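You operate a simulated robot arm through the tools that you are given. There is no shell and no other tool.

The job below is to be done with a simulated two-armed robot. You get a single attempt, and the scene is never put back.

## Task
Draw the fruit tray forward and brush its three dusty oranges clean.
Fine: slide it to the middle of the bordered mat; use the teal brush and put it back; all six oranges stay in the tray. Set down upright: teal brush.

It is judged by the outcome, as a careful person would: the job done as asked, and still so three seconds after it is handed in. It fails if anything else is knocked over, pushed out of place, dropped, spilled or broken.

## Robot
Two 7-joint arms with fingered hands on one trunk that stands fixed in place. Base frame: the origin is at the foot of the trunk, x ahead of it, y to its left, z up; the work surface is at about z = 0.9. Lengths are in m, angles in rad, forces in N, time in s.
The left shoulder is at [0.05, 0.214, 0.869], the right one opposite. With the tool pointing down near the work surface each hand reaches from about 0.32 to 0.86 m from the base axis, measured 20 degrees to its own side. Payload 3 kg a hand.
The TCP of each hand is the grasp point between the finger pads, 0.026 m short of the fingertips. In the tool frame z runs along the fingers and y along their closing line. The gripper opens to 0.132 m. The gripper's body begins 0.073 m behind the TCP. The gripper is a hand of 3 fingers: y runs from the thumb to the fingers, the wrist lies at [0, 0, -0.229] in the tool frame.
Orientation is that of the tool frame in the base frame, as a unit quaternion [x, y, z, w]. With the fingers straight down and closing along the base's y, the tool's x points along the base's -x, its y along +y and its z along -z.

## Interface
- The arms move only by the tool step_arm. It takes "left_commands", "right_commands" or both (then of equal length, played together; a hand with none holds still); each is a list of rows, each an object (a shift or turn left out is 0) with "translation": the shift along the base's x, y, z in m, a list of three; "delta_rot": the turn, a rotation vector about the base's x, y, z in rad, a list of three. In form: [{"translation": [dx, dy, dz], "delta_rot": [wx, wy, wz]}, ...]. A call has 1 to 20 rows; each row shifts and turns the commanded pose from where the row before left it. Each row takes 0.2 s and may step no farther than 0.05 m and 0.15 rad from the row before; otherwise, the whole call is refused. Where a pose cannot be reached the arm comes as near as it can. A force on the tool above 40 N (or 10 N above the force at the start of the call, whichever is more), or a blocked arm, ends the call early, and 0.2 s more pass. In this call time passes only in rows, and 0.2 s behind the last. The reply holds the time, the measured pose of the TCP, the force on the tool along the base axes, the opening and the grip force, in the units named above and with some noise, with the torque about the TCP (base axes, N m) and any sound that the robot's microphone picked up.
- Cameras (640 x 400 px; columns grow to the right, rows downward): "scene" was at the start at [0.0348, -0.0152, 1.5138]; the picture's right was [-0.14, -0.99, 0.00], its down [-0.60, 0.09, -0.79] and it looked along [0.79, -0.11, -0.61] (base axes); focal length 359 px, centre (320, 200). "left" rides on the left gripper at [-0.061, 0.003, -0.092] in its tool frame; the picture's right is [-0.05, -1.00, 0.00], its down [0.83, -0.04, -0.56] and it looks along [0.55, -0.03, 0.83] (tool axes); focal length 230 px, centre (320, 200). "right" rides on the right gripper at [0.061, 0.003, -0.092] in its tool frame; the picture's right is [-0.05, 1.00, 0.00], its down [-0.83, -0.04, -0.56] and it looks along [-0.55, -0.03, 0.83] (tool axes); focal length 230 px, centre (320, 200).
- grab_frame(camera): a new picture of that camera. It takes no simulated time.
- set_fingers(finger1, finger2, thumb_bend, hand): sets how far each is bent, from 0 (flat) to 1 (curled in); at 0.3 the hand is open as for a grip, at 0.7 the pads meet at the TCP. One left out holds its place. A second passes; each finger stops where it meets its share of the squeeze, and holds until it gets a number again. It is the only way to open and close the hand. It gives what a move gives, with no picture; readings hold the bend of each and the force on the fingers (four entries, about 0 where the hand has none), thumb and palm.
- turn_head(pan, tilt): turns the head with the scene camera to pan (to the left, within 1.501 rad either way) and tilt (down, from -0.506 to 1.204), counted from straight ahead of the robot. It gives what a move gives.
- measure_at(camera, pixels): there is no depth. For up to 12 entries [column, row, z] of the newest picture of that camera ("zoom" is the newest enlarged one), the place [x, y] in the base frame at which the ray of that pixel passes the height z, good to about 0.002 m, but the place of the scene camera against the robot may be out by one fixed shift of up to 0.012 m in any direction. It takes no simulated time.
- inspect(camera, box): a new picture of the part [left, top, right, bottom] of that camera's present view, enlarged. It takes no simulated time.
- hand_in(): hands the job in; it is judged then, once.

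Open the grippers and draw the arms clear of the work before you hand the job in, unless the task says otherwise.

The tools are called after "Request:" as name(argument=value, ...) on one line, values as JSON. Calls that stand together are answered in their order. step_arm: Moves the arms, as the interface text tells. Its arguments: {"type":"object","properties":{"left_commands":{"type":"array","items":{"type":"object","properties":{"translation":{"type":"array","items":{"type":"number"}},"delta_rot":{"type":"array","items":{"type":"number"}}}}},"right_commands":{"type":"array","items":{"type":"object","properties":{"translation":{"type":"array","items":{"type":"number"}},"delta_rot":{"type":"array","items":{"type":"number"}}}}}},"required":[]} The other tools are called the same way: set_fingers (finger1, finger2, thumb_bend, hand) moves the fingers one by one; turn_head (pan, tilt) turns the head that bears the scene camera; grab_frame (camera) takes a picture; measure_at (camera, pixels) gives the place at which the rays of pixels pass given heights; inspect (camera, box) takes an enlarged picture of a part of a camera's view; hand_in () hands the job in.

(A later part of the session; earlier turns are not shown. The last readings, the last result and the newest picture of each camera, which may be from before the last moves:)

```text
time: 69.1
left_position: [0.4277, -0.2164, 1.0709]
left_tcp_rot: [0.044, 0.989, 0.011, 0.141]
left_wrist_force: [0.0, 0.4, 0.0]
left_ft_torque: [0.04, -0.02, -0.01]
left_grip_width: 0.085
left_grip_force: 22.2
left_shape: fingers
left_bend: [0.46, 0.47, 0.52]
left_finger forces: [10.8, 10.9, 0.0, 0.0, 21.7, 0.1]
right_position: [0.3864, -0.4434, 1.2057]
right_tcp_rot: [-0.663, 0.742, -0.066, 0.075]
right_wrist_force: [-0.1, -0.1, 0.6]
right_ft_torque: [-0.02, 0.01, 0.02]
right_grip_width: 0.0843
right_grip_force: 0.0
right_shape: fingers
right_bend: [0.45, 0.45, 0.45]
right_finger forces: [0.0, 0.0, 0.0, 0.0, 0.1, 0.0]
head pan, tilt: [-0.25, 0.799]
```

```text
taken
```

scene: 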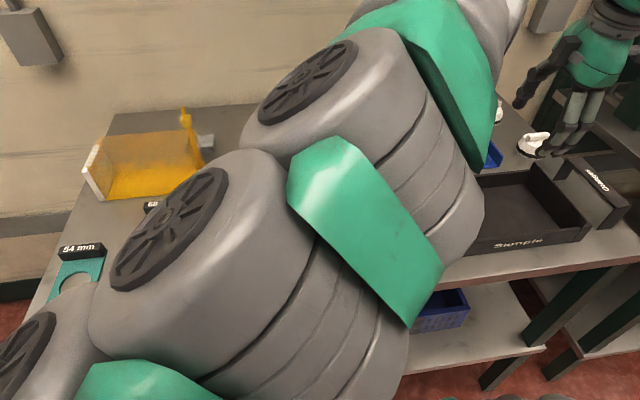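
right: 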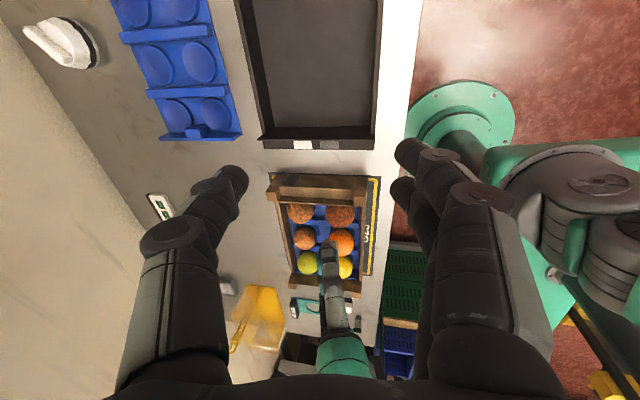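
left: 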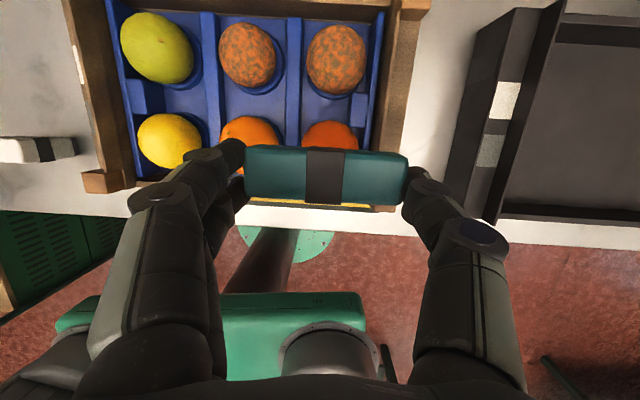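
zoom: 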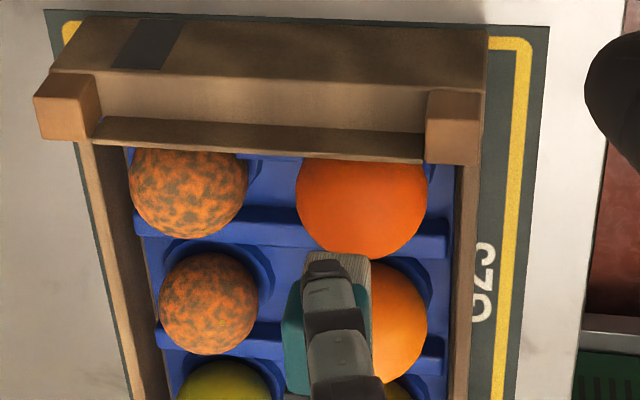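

The front-right fruit is fully clean. I move above the back-right one and lower.

Request:
step_arm(left_commands=[{"translation": [0.04, -0.006, 0]}, {"translation": [0.04, -0.006, 0]}, {"translation": [0, 0, -0.02]}, {"translation": [0, 0, -0.02]}, {"translation": [0, 0, -0.005]}])

Request:
inspect(camera="right", box=[270, 170, 390, 260])

Request:
grab_frame(camera="left")

```text
time: 70.3
left_position: [0.5078, -0.2311, 1.0261]
left_tcp_rot: [0.046, 0.989, 0.011, 0.14]
left_wrist_force: [-0.2, 0.0, -0.2]
left_ft_torque: [0.01, -0.02, 0.0]
left_grip_width: 0.085
left_grip_force: 21.1
left_shape: fingers
left_bend: [0.46, 0.47, 0.52]
left_finger forces: [10.7, 10.8, 0.1, 0.0, 21.4, 0.0]
right_position: [0.387, -0.4433, 1.2043]
right_tcp_rot: [-0.663, 0.742, -0.066, 0.075]
right_wrist_force: [0.1, -0.5, -0.4]
right_ft_torque: [0.0, -0.01, 0.0]
right_grip_width: 0.0842
right_grip_force: 0.1
right_shape: fingers
right_bend: [0.45, 0.45, 0.45]
right_finger forces: [0.0, 0.0, 0.0, 0.0, 0.0, 0.1]
head pan, tilt: [-0.25, 0.799]
```

```text
4.44 times, centred on (330, 215) of right
```

zoom: 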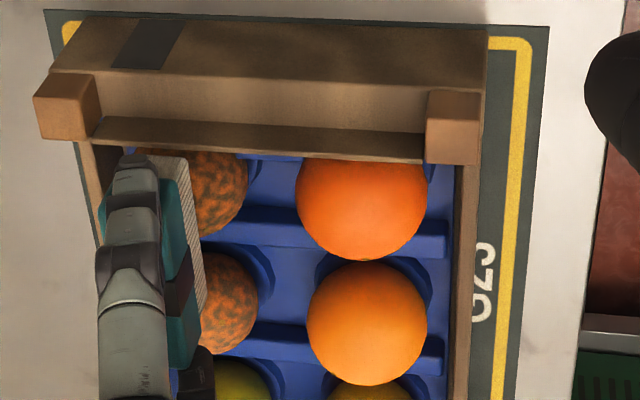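

```text
taken
```

left: 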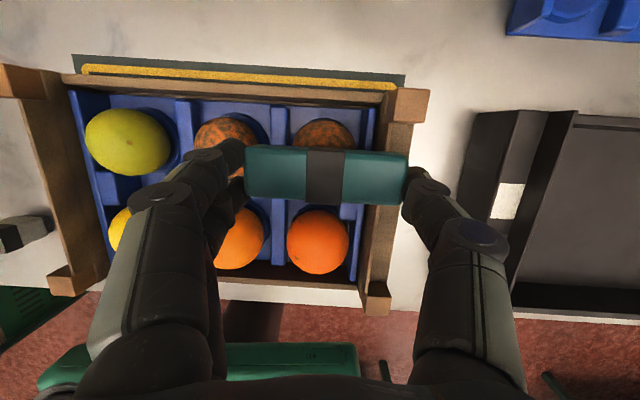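

I check brush-to-fruit alignment in x by measuring the bristle strip at its height and the fruit centre at its own.

Request:
measure_at(camera="zoom", pixels=[[188, 193, 0.937], [205, 230, 0.968], [205, 310, 0.968], [183, 157, 0.968], [362, 208, 0.94]])

```text
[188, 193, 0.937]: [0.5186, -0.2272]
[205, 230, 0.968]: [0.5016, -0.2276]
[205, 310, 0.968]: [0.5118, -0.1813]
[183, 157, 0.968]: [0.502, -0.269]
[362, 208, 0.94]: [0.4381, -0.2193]
```

Aligned within about 3 mm. I lower in small steps until contact.

Request:
step_arm(left_commands=[{"translation": [0.002, 0.002, -0.003]}, {"translation": [0, 0, -0.003]}, {"translation": [0, 0, -0.002]}])

```text
time: 71.1
left_position: [0.5086, -0.229, 1.0166]
left_tcp_rot: [0.046, 0.989, 0.012, 0.141]
left_wrist_force: [-0.7, 0.3, -0.1]
left_ft_torque: [-0.01, -0.02, 0.03]
left_grip_width: 0.085
left_grip_force: 21.4
left_shape: fingers
left_bend: [0.46, 0.47, 0.52]
left_finger forces: [10.7, 10.8, 0.0, 0.0, 21.4, 0.0]
right_position: [0.386, -0.4432, 1.2046]
right_tcp_rot: [-0.663, 0.741, -0.067, 0.075]
right_wrist_force: [-0.3, 0.5, 0.5]
right_ft_torque: [0.02, -0.02, 0.01]
right_grip_width: 0.0844
right_grip_force: 0.0
right_shape: fingers
right_bend: [0.45, 0.45, 0.45]
right_finger forces: [0.0, 0.0, 0.1, 0.1, 0.0, 0.0]
head pan, tilt: [-0.25, 0.799]
```

No contact at z 1.017; a little further in 1.5 mm steps.

Request:
step_arm(left_commands=[{"translation": [0, 0, -0.0015]}, {"translation": [0, 0, -0.0015]}])

```text
time: 71.7
left_position: [0.5101, -0.2291, 1.0156]
left_tcp_rot: [0.045, 0.989, 0.011, 0.141]
left_wrist_force: [-1.0, -0.5, 17.0]
left_ft_torque: [0.08, -0.09, 0.0]
left_grip_width: 0.0852
left_grip_force: 21.2
left_shape: fingers
left_bend: [0.46, 0.47, 0.52]
left_finger forces: [10.3, 10.5, 0.0, 0.0, 21.5, 0.0]
right_position: [0.3858, -0.4431, 1.2047]
right_tcp_rot: [-0.663, 0.742, -0.066, 0.075]
right_wrist_force: [-0.2, -0.2, -0.6]
right_ft_torque: [-0.02, 0.01, -0.01]
right_grip_width: 0.0845
right_grip_force: 0.1
right_shape: fingers
right_bend: [0.45, 0.45, 0.45]
right_finger forces: [0.0, 0.0, 0.0, 0.1, 0.0, 0.0]
head pan, tilt: [-0.25, 0.799]
```

Contact with 17 N. I ease 0.8 mm and do the same strokes.

Request:
step_arm(left_commands=[{"translation": [0, 0, 0.0008]}, {"translation": [0.01, 0, 0]}, {"translation": [-0.01, 0, 0]}, {"translation": [-0.01, 0, 0]}, {"translation": [0.01, 0, 0]}, {"translation": [0.01, 0, 0]}, {"translation": [-0.01, 0, 0]}, {"translation": [-0.01, 0, 0]}, {"translation": [0.01, 0, 0]}, {"translation": [0, 0.012, 0]}, {"translation": [0, -0.012, 0]}, {"translation": [0, -0.012, 0]}, {"translation": [0, 0.012, 0]}, {"translation": [0.01, 0, 0]}, {"translation": [-0.01, 0, 0]}, {"translation": [-0.01, 0, 0]}, {"translation": [0.01, 0, 0]}])

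Request:
inspect(camera="right", box=[270, 170, 390, 260])

Request:
grab_frame(camera="left")

```text
time: 75.3
left_position: [0.5077, -0.2279, 1.0157]
left_tcp_rot: [0.046, 0.989, 0.011, 0.141]
left_wrist_force: [0.3, 0.4, 0.0]
left_ft_torque: [0.03, 0.01, -0.03]
left_grip_width: 0.0816
left_grip_force: 19.8
left_shape: fingers
left_bend: [0.48, 0.47, 0.52]
left_finger forces: [10.1, 9.8, 0.0, 0.0, 19.8, 0.0]
right_position: [0.3853, -0.4434, 1.2045]
right_tcp_rot: [-0.664, 0.741, -0.066, 0.075]
right_wrist_force: [-1.1, -0.7, -0.2]
right_ft_torque: [-0.02, 0.0, -0.02]
right_grip_width: 0.0844
right_grip_force: 0.1
right_shape: fingers
right_bend: [0.45, 0.45, 0.45]
right_finger forces: [0.0, 0.1, 0.0, 0.0, 0.0, 0.0]
head pan, tilt: [-0.25, 0.799]
```

```text
4.44 times, centred on (330, 215) of right
```

zoom: 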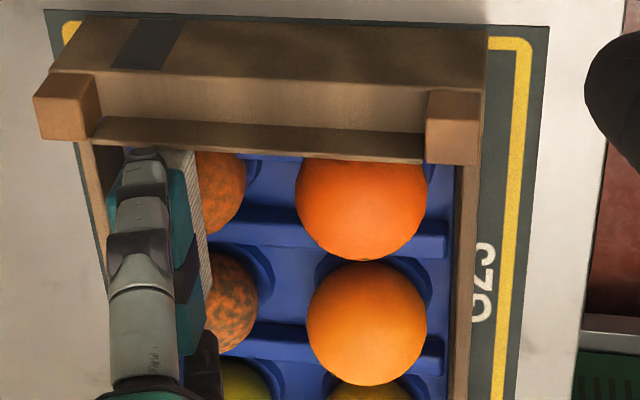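

```text
taken
```

left: 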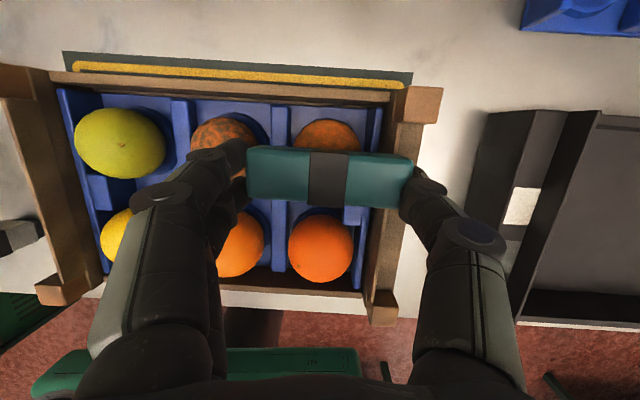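

The back-right fruit has faded only partly, and the brush has shifted very slightly in the grip (finger1 0.48). I press slightly again and use x strokes only, more gently.

Request:
step_arm(left_commands=[{"translation": [0, 0, -0.0008]}, {"translation": [0.007, 0, 0]}, {"translation": [-0.007, 0, 0]}, {"translation": [-0.007, 0, 0]}, {"translation": [0.007, 0, 0]}, {"translation": [0.007, 0, 0]}, {"translation": [-0.007, 0, 0]}, {"translation": [-0.007, 0, 0]}, {"translation": [0.007, 0, 0]}])

Request:
inspect(camera="right", box=[270, 170, 390, 260])

Request:
grab_frame(camera="left")

```text
time: 77.3
left_position: [0.5107, -0.2287, 1.0136]
left_tcp_rot: [0.046, 0.989, 0.012, 0.14]
left_wrist_force: [-1.9, 0.4, 9.5]
left_ft_torque: [0.05, -0.01, 0.0]
left_grip_width: 0.0819
left_grip_force: 20.1
left_shape: fingers
left_bend: [0.48, 0.47, 0.52]
left_finger forces: [9.9, 9.7, 0.0, 0.0, 20.2, 0.0]
right_position: [0.3857, -0.4432, 1.2049]
right_tcp_rot: [-0.663, 0.742, -0.067, 0.075]
right_wrist_force: [-0.5, 0.1, -0.2]
right_ft_torque: [0.01, 0.01, -0.01]
right_grip_width: 0.0847
right_grip_force: 0.0
right_shape: fingers
right_bend: [0.45, 0.45, 0.45]
right_finger forces: [0.0, 0.0, 0.0, 0.1, 0.0, 0.0]
head pan, tilt: [-0.25, 0.799]
```

```text
4.44 times, centred on (330, 215) of right
```

zoom: 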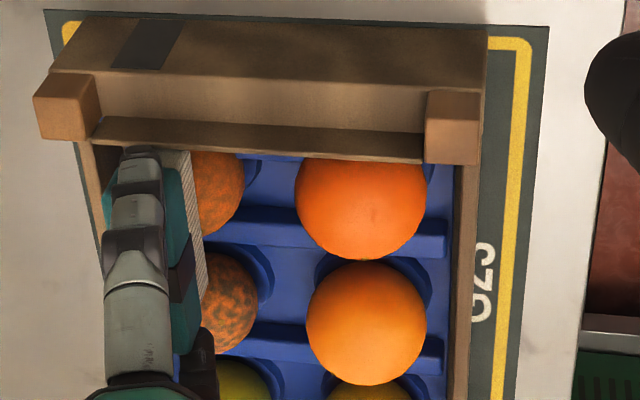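

```text
taken
```

left: 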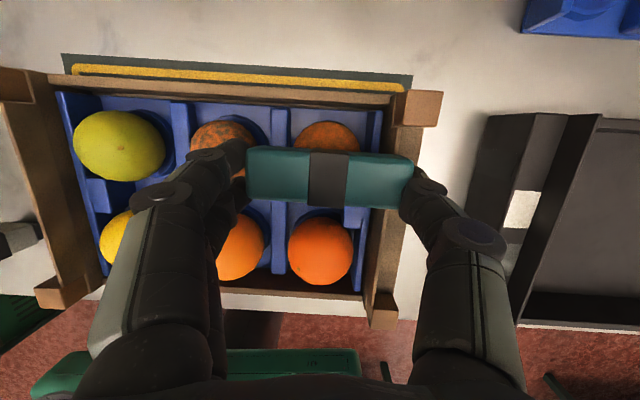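

Grip stays steady, Fz ≈ 9.5 N, and the fruit keeps fading. I repeat the strokes.

Request:
step_arm(left_commands=[{"translation": [0.008, 0, 0]}, {"translation": [-0.008, 0, 0]}, {"translation": [-0.008, 0, 0]}, {"translation": [0.008, 0, 0]}, {"translation": [0.008, 0, 0]}, {"translation": [-0.008, 0, 0]}, {"translation": [-0.008, 0, 0]}, {"translation": [0.008, 0, 0]}, {"translation": [0.008, 0, 0]}, {"translation": [-0.008, 0, 0]}, {"translation": [-0.008, 0, 0]}, {"translation": [0.008, 0, 0]}])

Request:
inspect(camera="right", box=[270, 170, 390, 260])

```text
time: 79.9
left_position: [0.5074, -0.2284, 1.0146]
left_tcp_rot: [0.046, 0.989, 0.012, 0.141]
left_wrist_force: [-0.6, 0.6, 2.8]
left_ft_torque: [0.06, -0.04, 0.03]
left_grip_width: 0.0818
left_grip_force: 20.3
left_shape: fingers
left_bend: [0.48, 0.47, 0.52]
left_finger forces: [10.3, 10.3, 0.0, 0.0, 20.3, 0.1]
right_position: [0.3852, -0.4438, 1.2051]
right_tcp_rot: [-0.663, 0.742, -0.066, 0.075]
right_wrist_force: [0.3, -1.1, 0.0]
right_ft_torque: [-0.01, -0.02, -0.03]
right_grip_width: 0.0846
right_grip_force: 0.2
right_shape: fingers
right_bend: [0.45, 0.45, 0.45]
right_finger forces: [0.0, 0.1, 0.1, 0.1, 0.1, 0.0]
head pan, tilt: [-0.25, 0.799]
```

```text
4.44 times, centred on (330, 215) of right
```

zoom: 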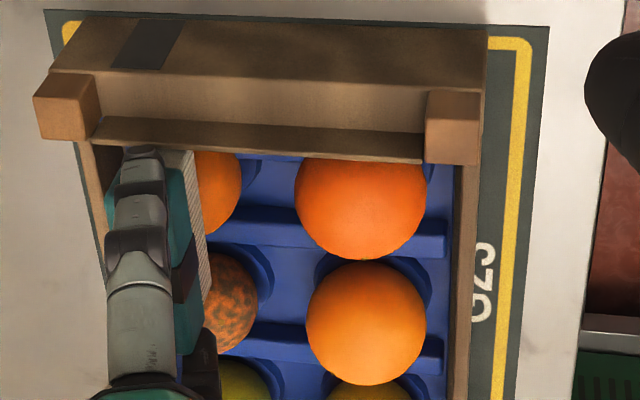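

Back-right now looks almost fully clean. A few more strokes, then lift to inspect.

Request:
step_arm(left_commands=[{"translation": [0, 0, -0.0005]}, {"translation": [0.008, 0, 0]}, {"translation": [-0.008, 0, 0]}, {"translation": [-0.008, 0, 0]}, {"translation": [0.008, 0, 0]}, {"translation": [0.008, 0, 0]}, {"translation": [-0.008, 0, 0]}, {"translation": [-0.008, 0, 0]}, {"translation": [0.008, 0, 0]}, {"translation": [0, 0, 0.02]}, {"translation": [0, 0, 0.03]}, {"translation": [-0.02, 0.02, 0.0]}, {"translation": [-0.03, 0.03, 0]}])

Request:
inspect(camera="right", box=[270, 170, 390, 260])

Request:
grab_frame(camera="left")

```text
time: 82.7
left_position: [0.4599, -0.1777, 1.0626]
left_tcp_rot: [0.045, 0.989, 0.011, 0.14]
left_wrist_force: [-0.5, 0.3, -0.2]
left_ft_torque: [0.0, 0.03, 0.01]
left_grip_width: 0.0818
left_grip_force: 19.8
left_shape: fingers
left_bend: [0.48, 0.48, 0.52]
left_finger forces: [10.2, 9.9, 0.0, 0.0, 20.0, 0.0]
right_position: [0.3857, -0.4441, 1.2049]
right_tcp_rot: [-0.663, 0.742, -0.067, 0.075]
right_wrist_force: [-0.3, -1.0, 0.5]
right_ft_torque: [-0.03, -0.06, 0.0]
right_grip_width: 0.0844
right_grip_force: 0.0
right_shape: fingers
right_bend: [0.45, 0.45, 0.45]
right_finger forces: [0.0, 0.1, 0.1, 0.0, 0.0, 0.0]
head pan, tilt: [-0.25, 0.799]
```

```text
4.44 times, centred on (330, 215) of right
```

zoom: 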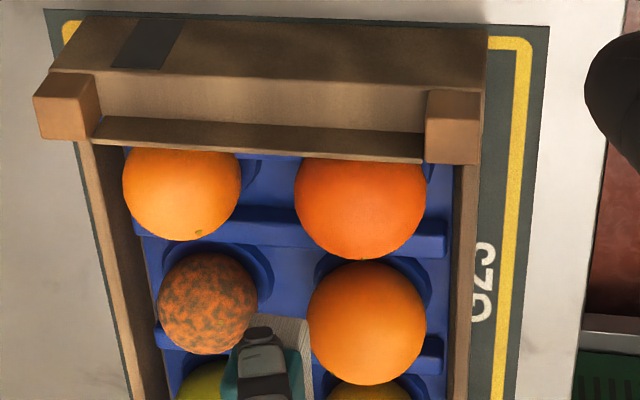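

```text
taken
```

left: 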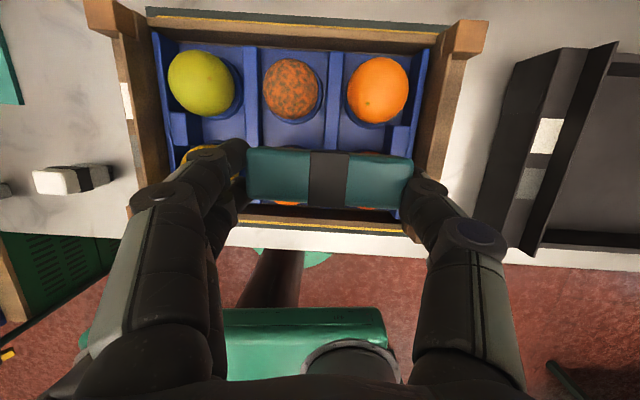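

Back-right is clean. I measure the back-middle fruit precisely and move above it.

Request:
measure_at(camera="zoom", pixels=[[208, 303, 0.935], [181, 192, 0.938]])

Request:
step_arm(left_commands=[{"translation": [0.03, 0.015, 0]}, {"translation": [0.03, 0.015, 0]}, {"translation": [0, 0, -0.02]}, {"translation": [0, 0, -0.02]}])

Request:
inspect(camera="right", box=[270, 170, 390, 260])

Request:
grab_frame(camera="left")

```text
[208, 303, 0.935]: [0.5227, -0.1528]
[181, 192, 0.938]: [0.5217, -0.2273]
```

```text
time: 83.7
left_position: [0.5201, -0.148, 1.0247]
left_tcp_rot: [0.046, 0.989, 0.01, 0.142]
left_wrist_force: [-0.8, -0.2, -1.7]
left_ft_torque: [0.03, -0.04, -0.01]
left_grip_width: 0.0819
left_grip_force: 19.1
left_shape: fingers
left_bend: [0.48, 0.48, 0.52]
left_finger forces: [10.1, 9.7, 0.0, 0.0, 19.8, 0.0]
right_position: [0.3853, -0.4448, 1.2054]
right_tcp_rot: [-0.663, 0.742, -0.066, 0.075]
right_wrist_force: [0.2, -0.1, 0.0]
right_ft_torque: [-0.01, 0.01, 0.01]
right_grip_width: 0.0844
right_grip_force: 0.0
right_shape: fingers
right_bend: [0.45, 0.45, 0.45]
right_finger forces: [0.1, 0.1, 0.1, 0.0, 0.0, 0.1]
head pan, tilt: [-0.25, 0.799]
```

```text
4.44 times, centred on (330, 215) of right
```

zoom: 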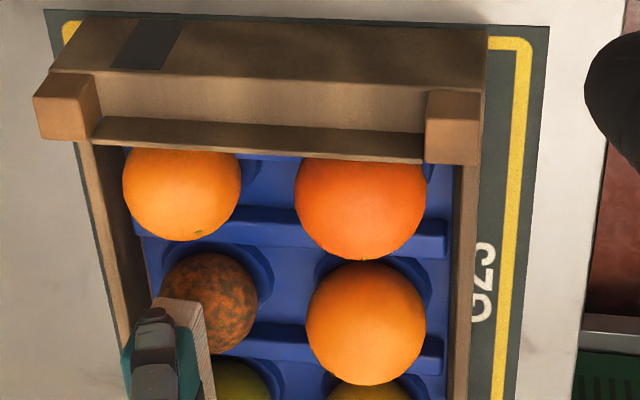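

```text
taken
```

left: 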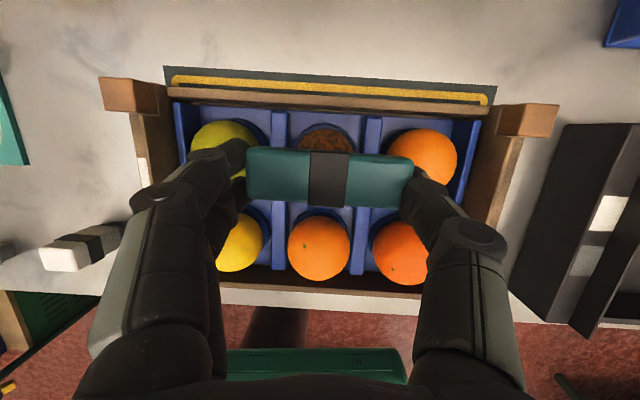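

Centred over the back-middle fruit (col 325). I lower in small steps.

Request:
step_arm(left_commands=[{"translation": [-0.002, -0.001, -0.004]}, {"translation": [0, 0, -0.004]}, {"translation": [0, 0, -0.003]}])

```text
time: 84.5
left_position: [0.5179, -0.148, 1.0129]
left_tcp_rot: [0.045, 0.989, 0.012, 0.14]
left_wrist_force: [-0.1, 0.2, -1.5]
left_ft_torque: [0.03, -0.01, -0.04]
left_grip_width: 0.0819
left_grip_force: 19.2
left_shape: fingers
left_bend: [0.48, 0.48, 0.52]
left_finger forces: [10.1, 9.7, 0.1, 0.0, 19.8, 0.0]
right_position: [0.3862, -0.443, 1.2043]
right_tcp_rot: [-0.663, 0.742, -0.066, 0.075]
right_wrist_force: [-0.3, 0.0, 0.2]
right_ft_torque: [-0.02, 0.0, 0.01]
right_grip_width: 0.0845
right_grip_force: 0.1
right_shape: fingers
right_bend: [0.45, 0.45, 0.45]
right_finger forces: [0.1, 0.1, 0.0, 0.1, 0.0, 0.1]
head pan, tilt: [-0.25, 0.799]
```

No contact yet; I step down 1.5 mm at a time.

Request:
step_arm(left_commands=[{"translation": [0, 0, -0.0015]}, {"translation": [0, 0, -0.0015]}])

```text
time: 85.1
left_position: [0.5165, -0.1493, 1.0108]
left_tcp_rot: [0.046, 0.989, 0.011, 0.141]
left_wrist_force: [0.4, 0.0, 2.4]
left_ft_torque: [0.04, -0.01, 0.0]
left_grip_width: 0.0821
left_grip_force: 19.4
left_shape: fingers
left_bend: [0.48, 0.48, 0.52]
left_finger forces: [10.0, 9.7, 0.1, 0.1, 19.9, 0.0]
right_position: [0.3857, -0.4442, 1.2053]
right_tcp_rot: [-0.663, 0.742, -0.067, 0.074]
right_wrist_force: [0.4, -1.0, -0.6]
right_ft_torque: [-0.02, 0.0, -0.01]
right_grip_width: 0.0843
right_grip_force: 0.1
right_shape: fingers
right_bend: [0.45, 0.45, 0.45]
right_finger forces: [0.0, 0.0, 0.0, 0.0, 0.0, 0.0]
head pan, tilt: [-0.25, 0.799]
```

Contact begins (2.4 N). I press 0.5 mm more and stroke along x.

Request:
step_arm(left_commands=[{"translation": [0, 0, -0.0005]}, {"translation": [0.008, 0, 0]}, {"translation": [-0.008, 0, 0]}, {"translation": [-0.008, 0, 0]}, {"translation": [0.008, 0, 0]}, {"translation": [0.008, 0, 0]}, {"translation": [-0.008, 0, 0]}, {"translation": [-0.008, 0, 0]}, {"translation": [0.008, 0, 0]}, {"translation": [0.008, 0, 0]}, {"translation": [-0.008, 0, 0]}, {"translation": [-0.008, 0, 0]}, {"translation": [0.008, 0, 0]}])

Request:
inspect(camera="right", box=[270, 190, 390, 280])

```text
time: 87.9
left_position: [0.5177, -0.1497, 1.0093]
left_tcp_rot: [0.046, 0.989, 0.01, 0.141]
left_wrist_force: [-1.9, 0.5, 3.7]
left_ft_torque: [0.03, 0.09, 0.03]
left_grip_width: 0.0823
left_grip_force: 20.7
left_shape: fingers
left_bend: [0.48, 0.48, 0.52]
left_finger forces: [10.2, 10.2, 0.1, 0.0, 20.4, 0.0]
right_position: [0.3859, -0.4436, 1.2046]
right_tcp_rot: [-0.662, 0.742, -0.067, 0.075]
right_wrist_force: [-1.0, 0.5, 0.7]
right_ft_torque: [-0.02, -0.01, -0.02]
right_grip_width: 0.0845
right_grip_force: 0.1
right_shape: fingers
right_bend: [0.45, 0.45, 0.45]
right_finger forces: [0.0, 0.0, 0.0, 0.0, 0.0, 0.0]
head pan, tilt: [-0.25, 0.799]
```

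```text
4.44 times, centred on (330, 235) of right
```

zoom: 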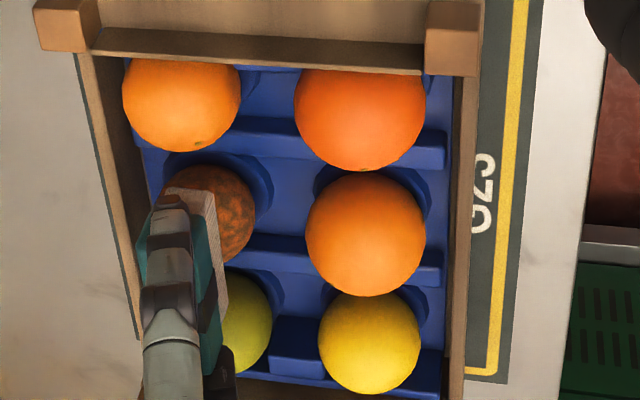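

Fading is under way (now at (220,215)). I continue the strokes.

Request:
step_arm(left_commands=[{"translation": [0, 0, -0.0003]}, {"translation": [0.008, 0, 0]}, {"translation": [-0.008, 0, 0]}, {"translation": [-0.008, 0, 0]}, {"translation": [0.008, 0, 0]}, {"translation": [0.008, 0, 0]}, {"translation": [-0.008, 0, 0]}, {"translation": [-0.008, 0, 0]}, {"translation": [0.008, 0, 0]}, {"translation": [0.008, 0, 0]}, {"translation": [-0.008, 0, 0]}, {"translation": [-0.008, 0, 0]}, {"translation": [0.008, 0, 0]}, {"translation": [0.008, 0, 0]}, {"translation": [-0.008, 0, 0]}, {"translation": [-0.008, 0, 0]}, {"translation": [0.008, 0, 0]}])

Request:
inspect(camera="right", box=[270, 190, 390, 280])

```text
time: 91.5
left_position: [0.5172, -0.1489, 1.0089]
left_tcp_rot: [0.046, 0.989, 0.011, 0.141]
left_wrist_force: [0.6, 0.4, 8.8]
left_ft_torque: [0.08, -0.08, -0.02]
left_grip_width: 0.082
left_grip_force: 21.1
left_shape: fingers
left_bend: [0.48, 0.47, 0.52]
left_finger forces: [10.5, 10.7, 0.0, 0.0, 21.0, 0.0]
right_position: [0.3856, -0.4439, 1.2054]
right_tcp_rot: [-0.663, 0.742, -0.066, 0.075]
right_wrist_force: [-0.9, -0.3, -1.2]
right_ft_torque: [0.01, 0.0, 0.0]
right_grip_width: 0.0847
right_grip_force: 0.2
right_shape: fingers
right_bend: [0.45, 0.45, 0.45]
right_finger forces: [0.1, 0.0, 0.0, 0.0, 0.0, 0.0]
head pan, tilt: [-0.25, 0.799]
```

```text
4.44 times, centred on (330, 235) of right
```

zoom: 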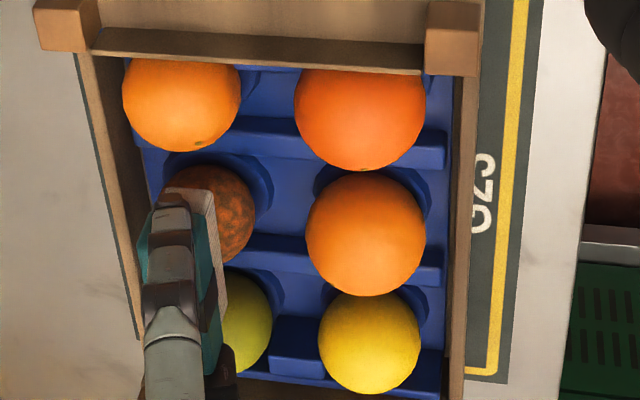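

Still faintly speckled. I use slightly longer strokes and add a few along y.

Request:
step_arm(left_commands=[{"translation": [0.012, 0, 0]}, {"translation": [-0.012, 0, 0]}, {"translation": [-0.012, 0, 0]}, {"translation": [0.012, 0, 0]}, {"translation": [0.012, 0, 0]}, {"translation": [-0.012, 0, 0]}, {"translation": [-0.012, 0, 0]}, {"translation": [0.012, 0, 0]}, {"translation": [0, 0.01, 0]}, {"translation": [0, -0.01, 0]}, {"translation": [0, -0.01, 0]}, {"translation": [0, 0.01, 0]}])

Request:
inspect(camera="right", box=[270, 190, 390, 280])

Request:
grab_frame(camera="left")

```text
time: 94.1
left_position: [0.518, -0.1498, 1.0088]
left_tcp_rot: [0.046, 0.989, 0.01, 0.141]
left_wrist_force: [0.1, -0.5, 1.4]
left_ft_torque: [-0.03, 0.01, -0.02]
left_grip_width: 0.0823
left_grip_force: 20.5
left_shape: fingers
left_bend: [0.47, 0.47, 0.52]
left_finger forces: [10.4, 10.2, 0.0, 0.0, 21.4, 0.0]
right_position: [0.3856, -0.4433, 1.2052]
right_tcp_rot: [-0.663, 0.742, -0.067, 0.075]
right_wrist_force: [0.3, -0.1, 0.0]
right_ft_torque: [0.01, 0.01, -0.01]
right_grip_width: 0.0843
right_grip_force: 0.0
right_shape: fingers
right_bend: [0.45, 0.45, 0.45]
right_finger forces: [0.0, 0.0, 0.1, 0.0, 0.0, 0.0]
head pan, tilt: [-0.25, 0.799]
```

```text
4.44 times, centred on (330, 235) of right
```

zoom: 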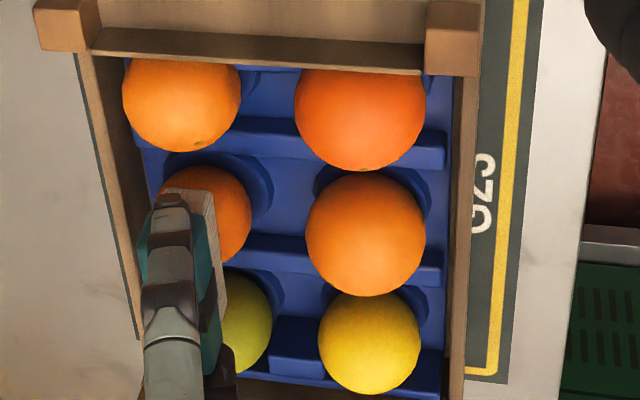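

```text
taken
```

left: 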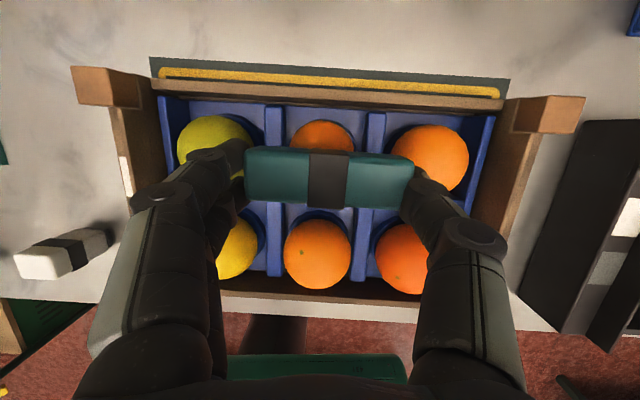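

Nearly clean now. A last set of strokes, then lift and inspect all.

Request:
step_arm(left_commands=[{"translation": [0, 0, -0.0004]}, {"translation": [0.012, 0, 0]}, {"translation": [-0.012, 0, 0]}, {"translation": [-0.012, 0, 0]}, {"translation": [0.012, 0, 0]}, {"translation": [0.012, 0, 0]}, {"translation": [-0.012, 0, 0]}, {"translation": [-0.012, 0, 0]}, {"translation": [0.012, 0, 0]}, {"translation": [0, 0.01, 0]}, {"translation": [0, -0.01, 0]}, {"translation": [0, -0.01, 0]}, {"translation": [0, 0.01, 0]}, {"translation": [0, 0, 0.02]}, {"translation": [0, 0, 0.03]}, {"translation": [0, 0, 0.04]}, {"translation": [-0.03, 0.035, 0]}])

Request:
inspect(camera="right", box=[270, 170, 390, 280])

Request:
grab_frame(camera="left")

```text
time: 97.7
left_position: [0.4859, -0.1142, 1.1007]
left_tcp_rot: [0.045, 0.989, 0.011, 0.142]
left_wrist_force: [0.5, 0.8, -0.8]
left_ft_torque: [-0.01, -0.01, -0.01]
left_grip_width: 0.0826
left_grip_force: 20.5
left_shape: fingers
left_bend: [0.47, 0.47, 0.52]
left_finger forces: [10.2, 10.3, 0.1, 0.0, 20.7, 0.0]
right_position: [0.3857, -0.4426, 1.2047]
right_tcp_rot: [-0.662, 0.743, -0.067, 0.075]
right_wrist_force: [-1.7, -0.9, -0.2]
right_ft_torque: [-0.01, 0.03, 0.03]
right_grip_width: 0.0843
right_grip_force: 0.1
right_shape: fingers
right_bend: [0.45, 0.45, 0.45]
right_finger forces: [0.1, 0.0, 0.1, 0.0, 0.1, 0.0]
head pan, tilt: [-0.25, 0.799]
```

```text
3.64 times, centred on (330, 225) of right
```

zoom: 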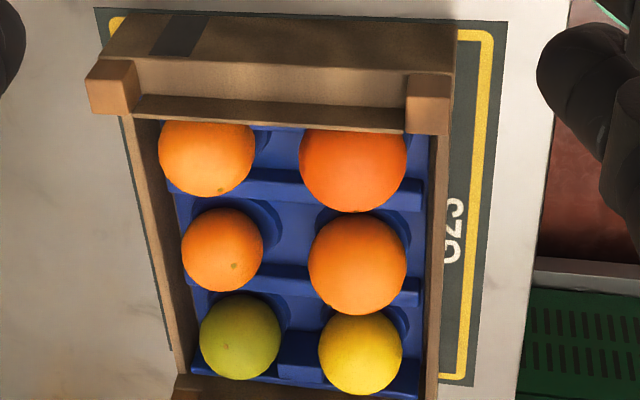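

```text
taken
```

left: 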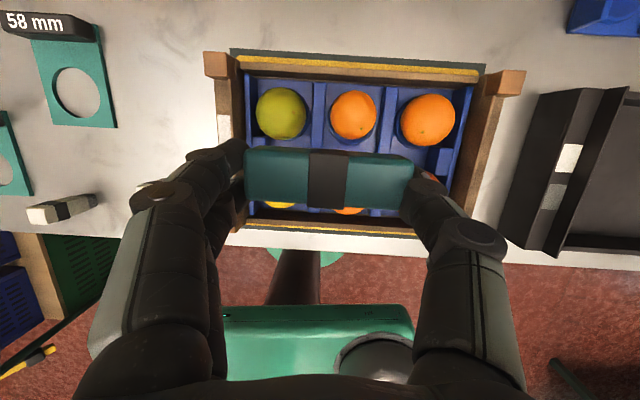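

All three are clean and all six fruit are seated. I check how the brush sits in the hand now versus at grasp.

Request:
inspect(camera="left", box=[225, 125, 433, 255])

Request:
turn_head(pan=-0.1, tilt=0.7)

Request:
grab_frame(camera="scene")

Request:
inspect(camera="right", box=[290, 230, 400, 340])

```text
3.08 times, centred on (329, 190) of left
```

zoom: 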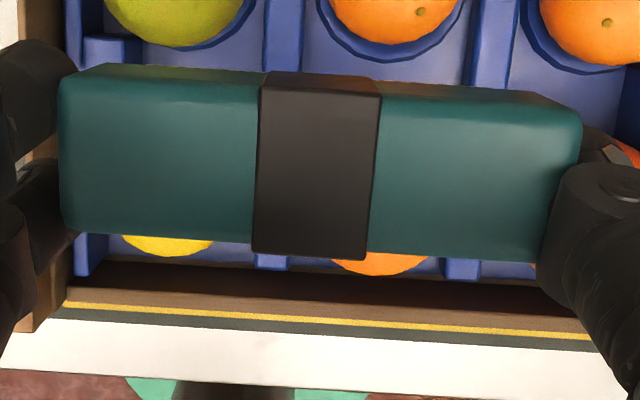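

```text
time: 98.4
left_position: [0.4864, -0.1143, 1.102]
left_tcp_rot: [0.046, 0.989, 0.01, 0.141]
left_wrist_force: [-0.3, -0.2, -0.6]
left_ft_torque: [-0.02, 0.07, 0.03]
left_grip_width: 0.0825
left_grip_force: 21.0
left_shape: fingers
left_bend: [0.47, 0.47, 0.52]
left_finger forces: [10.1, 10.3, 0.0, 0.0, 20.6, 0.0]
right_position: [0.3852, -0.4446, 1.2052]
right_tcp_rot: [-0.664, 0.741, -0.067, 0.075]
right_wrist_force: [-0.3, 0.9, -0.2]
right_ft_torque: [0.0, 0.01, -0.02]
right_grip_width: 0.0846
right_grip_force: 0.1
right_shape: fingers
right_bend: [0.45, 0.45, 0.45]
right_finger forces: [0.1, 0.0, 0.0, 0.0, 0.0, 0.0]
head pan, tilt: [-0.099, 0.7]
```

```text
taken
```

scene: 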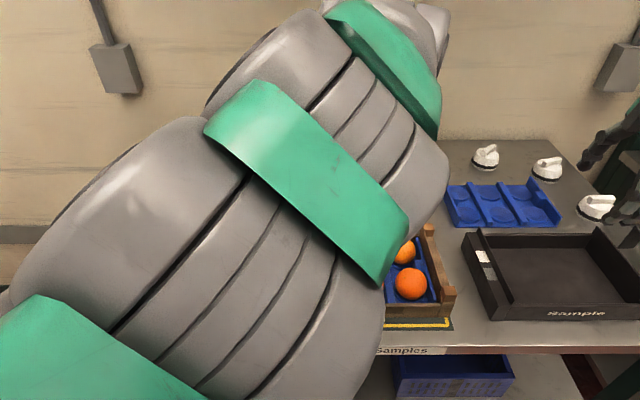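

```text
3.64 times, centred on (345, 285) of right
```

zoom: 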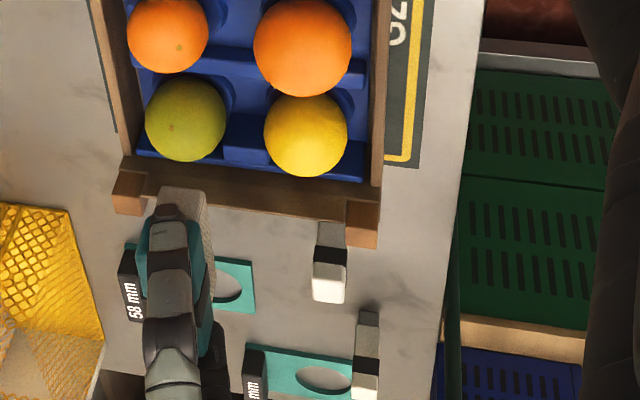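

The brush sits nearly as grasped (shifted ~2 mm toward the thumb). I carry it back to the left side at safe height first.

Request:
step_arm(left_commands=[{"translation": [0.002, 0.047, 0.005]}, {"translation": [0.002, 0.048, 0.004]}, {"translation": [0.002, 0.048, 0.004]}, {"translation": [0.002, 0.048, 0.004]}, {"translation": [0.002, 0.048, 0.004]}, {"translation": [0.002, 0.048, 0.004]}, {"translation": [0.002, 0.048, 0.001]}, {"translation": [0.0, 0.0445, 0.0]}])

Request:
grab_frame(camera="scene")

```text
time: 100.2
left_position: [0.5018, 0.2655, 1.1282]
left_tcp_rot: [0.046, 0.989, 0.011, 0.142]
left_wrist_force: [-1.1, -0.1, -0.9]
left_ft_torque: [0.01, -0.04, 0.01]
left_grip_width: 0.0825
left_grip_force: 20.7
left_shape: fingers
left_bend: [0.47, 0.47, 0.52]
left_finger forces: [10.2, 10.2, 0.0, 0.1, 20.6, 0.0]
right_position: [0.3854, -0.4438, 1.2053]
right_tcp_rot: [-0.663, 0.742, -0.067, 0.075]
right_wrist_force: [-0.3, 0.3, -0.5]
right_ft_torque: [-0.01, 0.03, 0.03]
right_grip_width: 0.0845
right_grip_force: 0.2
right_shape: fingers
right_bend: [0.45, 0.45, 0.45]
right_finger forces: [0.1, 0.0, 0.0, 0.1, 0.0, 0.0]
head pan, tilt: [-0.099, 0.7]
```

```text
taken
```

scene: 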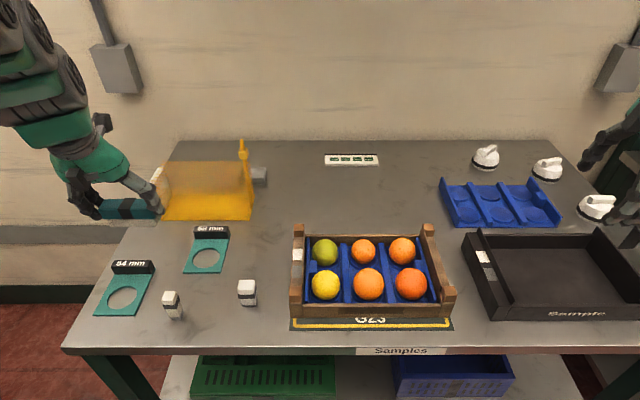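

The scene shows the tray on the mat with all fruit clean. I now retrace the path over the basket to above the brush's place.

Request:
step_arm(left_commands=[{"translation": [0.03, 0, 0.0], "delta_rot": [0, -0.08, 0]}, {"translation": [0.04, 0, 0.0], "delta_rot": [0, -0.08, 0]}, {"translation": [0.045, 0, 0.0], "delta_rot": [0, -0.08, 0]}, {"translation": [0.045, 0, 0.0], "delta_rot": [0, -0.08, 0]}, {"translation": [0.045, 0, -0.003]}, {"translation": [0.045, 0, -0.005]}, {"translation": [0.045, 0, -0.005]}, {"translation": [0.04, 0, -0.01]}, {"translation": [0.02, 0, -0.013]}])

Request:
grab_frame(camera="left")

```text
time: 102.2
left_position: [0.8547, 0.2643, 1.0878]
left_tcp_rot: [0.043, 0.954, 0.018, 0.296]
left_wrist_force: [0.0, 0.7, -0.1]
left_ft_torque: [0.0, 0.01, 0.02]
left_grip_width: 0.0825
left_grip_force: 20.2
left_shape: fingers
left_bend: [0.47, 0.47, 0.52]
left_finger forces: [10.3, 10.4, 0.1, 0.0, 20.8, 0.0]
right_position: [0.3855, -0.444, 1.2052]
right_tcp_rot: [-0.663, 0.742, -0.066, 0.075]
right_wrist_force: [-0.3, -0.6, 0.0]
right_ft_torque: [0.02, -0.03, -0.02]
right_grip_width: 0.0844
right_grip_force: 0.1
right_shape: fingers
right_bend: [0.45, 0.45, 0.45]
right_finger forces: [0.0, 0.0, 0.0, 0.1, 0.0, 0.0]
head pan, tilt: [-0.099, 0.7]
```

```text
taken
```

left: 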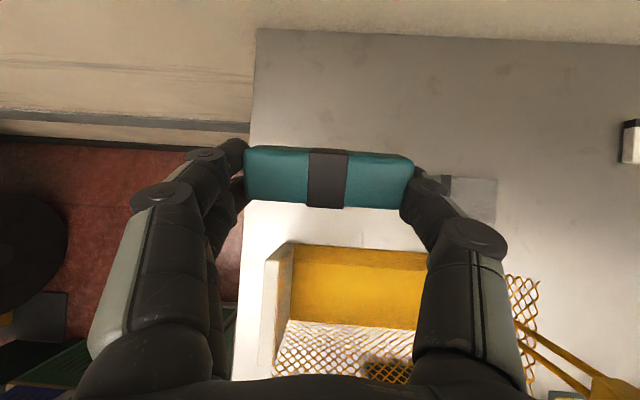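

I lower along the reverse path to z≈0.967, just above the table.

Request:
step_arm(left_commands=[{"translation": [0.001, 0.0005, -0.022], "delta_rot": [0, 0.03, 0]}, {"translation": [0.001, 0.0005, -0.022], "delta_rot": [0, 0.06, 0]}, {"translation": [0, 0, -0.02], "delta_rot": [0, 0.06, 0]}, {"translation": [0, 0, -0.02], "delta_rot": [0, 0.06, 0]}, {"translation": [0, 0, -0.02], "delta_rot": [0, 0.06, 0]}, {"translation": [0, 0, -0.017], "delta_rot": [0, 0.048, 0]}])

Request:
grab_frame(camera="left")

Request:
turn_head(pan=0.3, tilt=0.55)

Request:
inspect(camera="scene", box=[300, 160, 380, 240])

```text
time: 103.6
left_position: [0.8577, 0.2656, 0.9684]
left_tcp_rot: [0.046, 0.989, 0.011, 0.14]
left_wrist_force: [-0.5, -0.2, -0.7]
left_ft_torque: [0.02, 0.01, -0.03]
left_grip_width: 0.0821
left_grip_force: 21.1
left_shape: fingers
left_bend: [0.47, 0.47, 0.52]
left_finger forces: [10.3, 10.5, 0.1, 0.0, 20.8, 0.1]
right_position: [0.386, -0.4433, 1.2042]
right_tcp_rot: [-0.663, 0.742, -0.067, 0.075]
right_wrist_force: [0.2, 0.7, 0.1]
right_ft_torque: [0.01, 0.02, 0.02]
right_grip_width: 0.0843
right_grip_force: 0.0
right_shape: fingers
right_bend: [0.45, 0.45, 0.45]
right_finger forces: [0.1, 0.0, 0.0, 0.1, 0.0, 0.0]
head pan, tilt: [-0.099, 0.7]
```

```text
taken
```

left: 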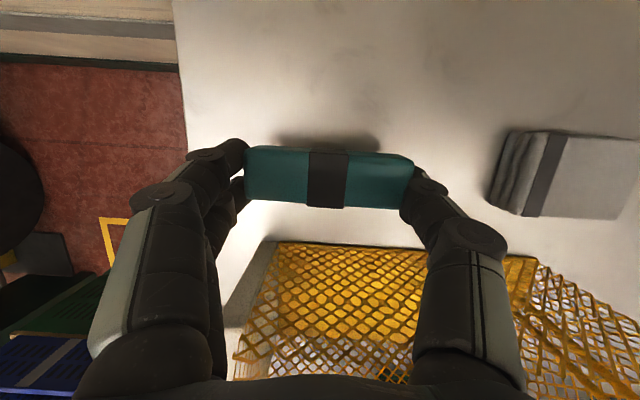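

```text
time: 104.5
left_position: [0.8589, 0.2663, 0.968]
left_tcp_rot: [0.047, 0.989, 0.011, 0.141]
left_wrist_force: [0.1, 0.5, -0.2]
left_ft_torque: [0.03, 0.02, 0.01]
left_grip_width: 0.0821
left_grip_force: 20.7
left_shape: fingers
left_bend: [0.47, 0.47, 0.52]
left_finger forces: [10.3, 10.4, 0.0, 0.1, 20.7, 0.1]
right_position: [0.3853, -0.4441, 1.2051]
right_tcp_rot: [-0.663, 0.742, -0.067, 0.074]
right_wrist_force: [-0.4, 0.8, -0.3]
right_ft_torque: [0.01, -0.04, 0.0]
right_grip_width: 0.0842
right_grip_force: 0.0
right_shape: fingers
right_bend: [0.45, 0.45, 0.45]
right_finger forces: [0.0, 0.0, 0.0, 0.1, 0.0, 0.0]
head pan, tilt: [0.3, 0.55]
```

```text
5.00 times, centred on (340, 200) of scene
```

zoom: 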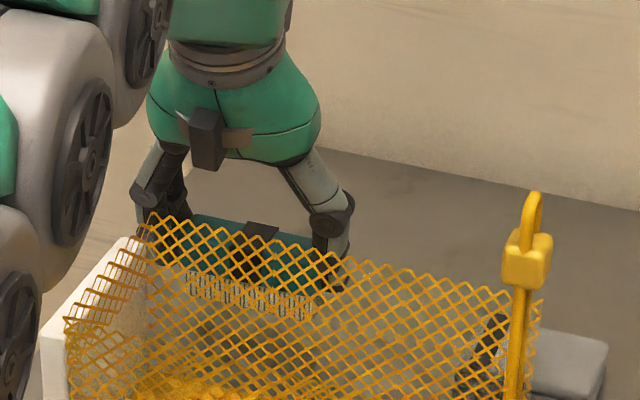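

The brush hovers just above its place. I lower in small steps until light contact.

Request:
step_arm(left_commands=[{"translation": [-0.001, 0, -0.003]}, {"translation": [0, 0, -0.003]}])

```text
time: 105.1
left_position: [0.8578, 0.2664, 0.9633]
left_tcp_rot: [0.046, 0.989, 0.011, 0.143]
left_wrist_force: [0.3, 0.2, -0.5]
left_ft_torque: [0.0, 0.03, 0.02]
left_grip_width: 0.0825
left_grip_force: 21.1
left_shape: fingers
left_bend: [0.47, 0.47, 0.52]
left_finger forces: [10.2, 10.5, 0.0, 0.0, 20.8, 0.0]
right_position: [0.3855, -0.4429, 1.2041]
right_tcp_rot: [-0.663, 0.742, -0.067, 0.075]
right_wrist_force: [0.1, 0.1, 0.3]
right_ft_torque: [-0.02, 0.01, -0.02]
right_grip_width: 0.0846
right_grip_force: 0.0
right_shape: fingers
right_bend: [0.45, 0.45, 0.45]
right_finger forces: [0.0, 0.0, 0.0, 0.1, 0.0, 0.0]
head pan, tilt: [0.3, 0.55]
```

No contact yet at z 0.963; two more small steps.

Request:
step_arm(left_commands=[{"translation": [0, 0, -0.0015]}, {"translation": [0, 0, -0.0015]}])

```text
time: 105.7
left_position: [0.8573, 0.2657, 0.9583]
left_tcp_rot: [0.046, 0.989, 0.011, 0.142]
left_wrist_force: [0.0, -0.9, -0.8]
left_ft_torque: [0.0, -0.01, -0.01]
left_grip_width: 0.0825
left_grip_force: 20.8
left_shape: fingers
left_bend: [0.47, 0.47, 0.52]
left_finger forces: [10.2, 10.3, 0.0, 0.1, 20.9, 0.0]
right_position: [0.3842, -0.4442, 1.2046]
right_tcp_rot: [-0.663, 0.742, -0.067, 0.075]
right_wrist_force: [0.6, -0.7, -0.1]
right_ft_torque: [0.05, 0.02, 0.0]
right_grip_width: 0.0843
right_grip_force: 0.1
right_shape: fingers
right_bend: [0.45, 0.45, 0.45]
right_finger forces: [0.0, 0.0, 0.0, 0.0, 0.0, 0.0]
head pan, tilt: [0.3, 0.55]
```

Still free; I continue in 1 mm steps.

Request:
step_arm(left_commands=[{"translation": [0, 0, -0.001]}, {"translation": [0, 0, -0.001]}])

```text
time: 106.3
left_position: [0.8568, 0.2667, 0.957]
left_tcp_rot: [0.045, 0.989, 0.011, 0.141]
left_wrist_force: [-0.3, 1.0, -1.0]
left_ft_torque: [0.01, -0.02, 0.01]
left_grip_width: 0.0824
left_grip_force: 20.4
left_shape: fingers
left_bend: [0.47, 0.47, 0.52]
left_finger forces: [10.3, 10.5, 0.0, 0.0, 20.8, 0.1]
right_position: [0.3857, -0.4446, 1.2052]
right_tcp_rot: [-0.663, 0.742, -0.067, 0.075]
right_wrist_force: [-0.7, 0.2, 0.4]
right_ft_torque: [-0.03, -0.04, -0.03]
right_grip_width: 0.0845
right_grip_force: 0.0
right_shape: fingers
right_bend: [0.45, 0.45, 0.45]
right_finger forces: [0.0, 0.0, 0.1, 0.0, 0.0, 0.0]
head pan, tilt: [0.3, 0.55]
```

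Request:
inspect(camera="left", box=[225, 115, 433, 245])

Request:
inspect(camera="scene", box=[315, 185, 365, 225])

```text
3.08 times, centred on (329, 180) of left
```

zoom: 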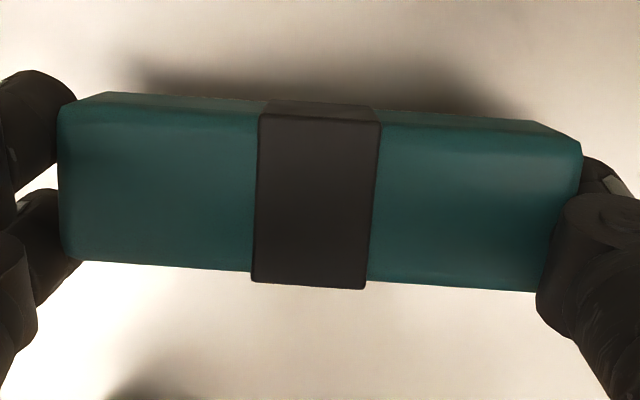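

```text
10.00 times, centred on (340, 205) of scene
```

zoom: 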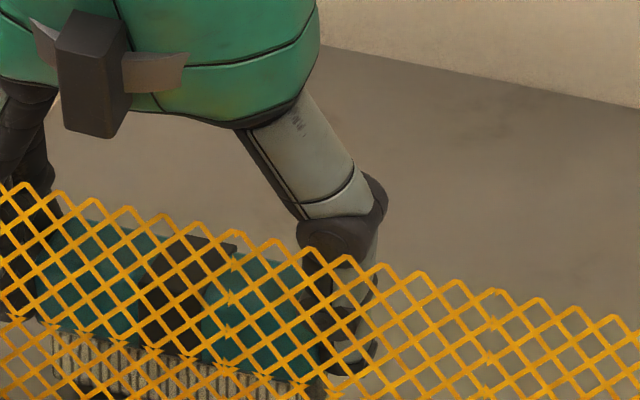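

The brush is about level. I keep lowering by 1 mm steps until touch.

Request:
step_arm(left_commands=[{"translation": [0, 0, -0.001]}, {"translation": [0, 0, -0.001]}])

```text
time: 106.9
left_position: [0.8577, 0.2667, 0.9544]
left_tcp_rot: [0.046, 0.989, 0.012, 0.142]
left_wrist_force: [0.3, -0.4, -0.2]
left_ft_torque: [0.02, -0.02, 0.01]
left_grip_width: 0.0823
left_grip_force: 20.5
left_shape: fingers
left_bend: [0.47, 0.47, 0.52]
left_finger forces: [10.3, 10.4, 0.0, 0.1, 20.8, 0.0]
right_position: [0.3852, -0.4434, 1.2063]
right_tcp_rot: [-0.663, 0.742, -0.067, 0.075]
right_wrist_force: [-0.8, -0.3, -0.1]
right_ft_torque: [-0.01, -0.02, -0.01]
right_grip_width: 0.0844
right_grip_force: 0.0
right_shape: fingers
right_bend: [0.45, 0.45, 0.45]
right_finger forces: [0.0, 0.1, 0.0, 0.0, 0.0, 0.1]
head pan, tilt: [0.3, 0.55]
```

Request:
step_arm(left_commands=[{"translation": [0, 0, -0.001]}, {"translation": [0, 0, -0.001]}])

```text
time: 107.5
left_position: [0.8577, 0.2658, 0.9535]
left_tcp_rot: [0.046, 0.989, 0.011, 0.141]
left_wrist_force: [0.3, 0.6, 2.5]
left_ft_torque: [0.1, 0.01, 0.01]
left_grip_width: 0.0826
left_grip_force: 21.4
left_shape: fingers
left_bend: [0.47, 0.47, 0.52]
left_finger forces: [10.2, 10.4, 0.0, 0.1, 20.9, 0.0]
right_position: [0.3863, -0.4436, 1.2062]
right_tcp_rot: [-0.663, 0.742, -0.067, 0.075]
right_wrist_force: [-0.9, -0.5, -0.4]
right_ft_torque: [-0.02, 0.06, 0.0]
right_grip_width: 0.0846
right_grip_force: 0.0
right_shape: fingers
right_bend: [0.45, 0.45, 0.45]
right_finger forces: [0.0, 0.0, 0.0, 0.1, 0.0, 0.1]
head pan, tilt: [0.3, 0.55]
```

Contact (2.5 N). I press 1 mm more to seat it flat, then open the hand.

Request:
step_arm(left_commands=[{"translation": [0, 0, -0.001]}])

Request:
set_fingers(hand="left", finger1=0.4, finger2=0.4, thumb_bend=0.44)

Request:
grab_frame(camera="left")

```text
time: 107.9
left_position: [0.8582, 0.266, 0.9517]
left_tcp_rot: [0.045, 0.989, 0.011, 0.142]
left_wrist_force: [1.6, -1.0, 6.5]
left_ft_torque: [0.28, -0.03, -0.01]
left_grip_width: 0.0824
left_grip_force: 21.0
left_shape: fingers
left_bend: [0.47, 0.47, 0.52]
left_finger forces: [9.9, 10.5, 0.0, 0.1, 21.2, 0.0]
right_position: [0.3862, -0.4441, 1.2048]
right_tcp_rot: [-0.664, 0.741, -0.067, 0.075]
right_wrist_force: [-0.3, 0.6, 0.3]
right_ft_torque: [0.02, -0.02, 0.02]
right_grip_width: 0.0842
right_grip_force: 0.0
right_shape: fingers
right_bend: [0.45, 0.45, 0.45]
right_finger forces: [0.0, 0.0, 0.0, 0.0, 0.1, 0.0]
head pan, tilt: [0.3, 0.55]
```

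```text
time: 108.9
left_position: [0.8575, 0.2672, 0.9523]
left_tcp_rot: [0.046, 0.989, 0.011, 0.142]
left_wrist_force: [-0.4, -0.6, 0.2]
left_ft_torque: [0.0, 0.0, 0.01]
left_grip_width: 0.0942
left_grip_force: 0.0
left_shape: fingers
left_bend: [0.4, 0.4, 0.44]
left_finger forces: [0.1, 0.1, 0.0, 0.1, 0.0, 0.1]
right_position: [0.3851, -0.4427, 1.2049]
right_tcp_rot: [-0.663, 0.742, -0.067, 0.075]
right_wrist_force: [0.5, 0.1, 0.3]
right_ft_torque: [-0.03, 0.0, -0.03]
right_grip_width: 0.0841
right_grip_force: 0.1
right_shape: fingers
right_bend: [0.45, 0.45, 0.45]
right_finger forces: [0.0, 0.0, 0.1, 0.0, 0.0, 0.0]
head pan, tilt: [0.3, 0.55]
```

```text
taken
```

left: 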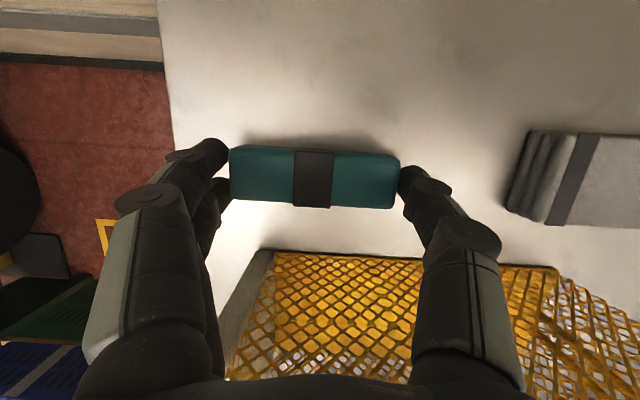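

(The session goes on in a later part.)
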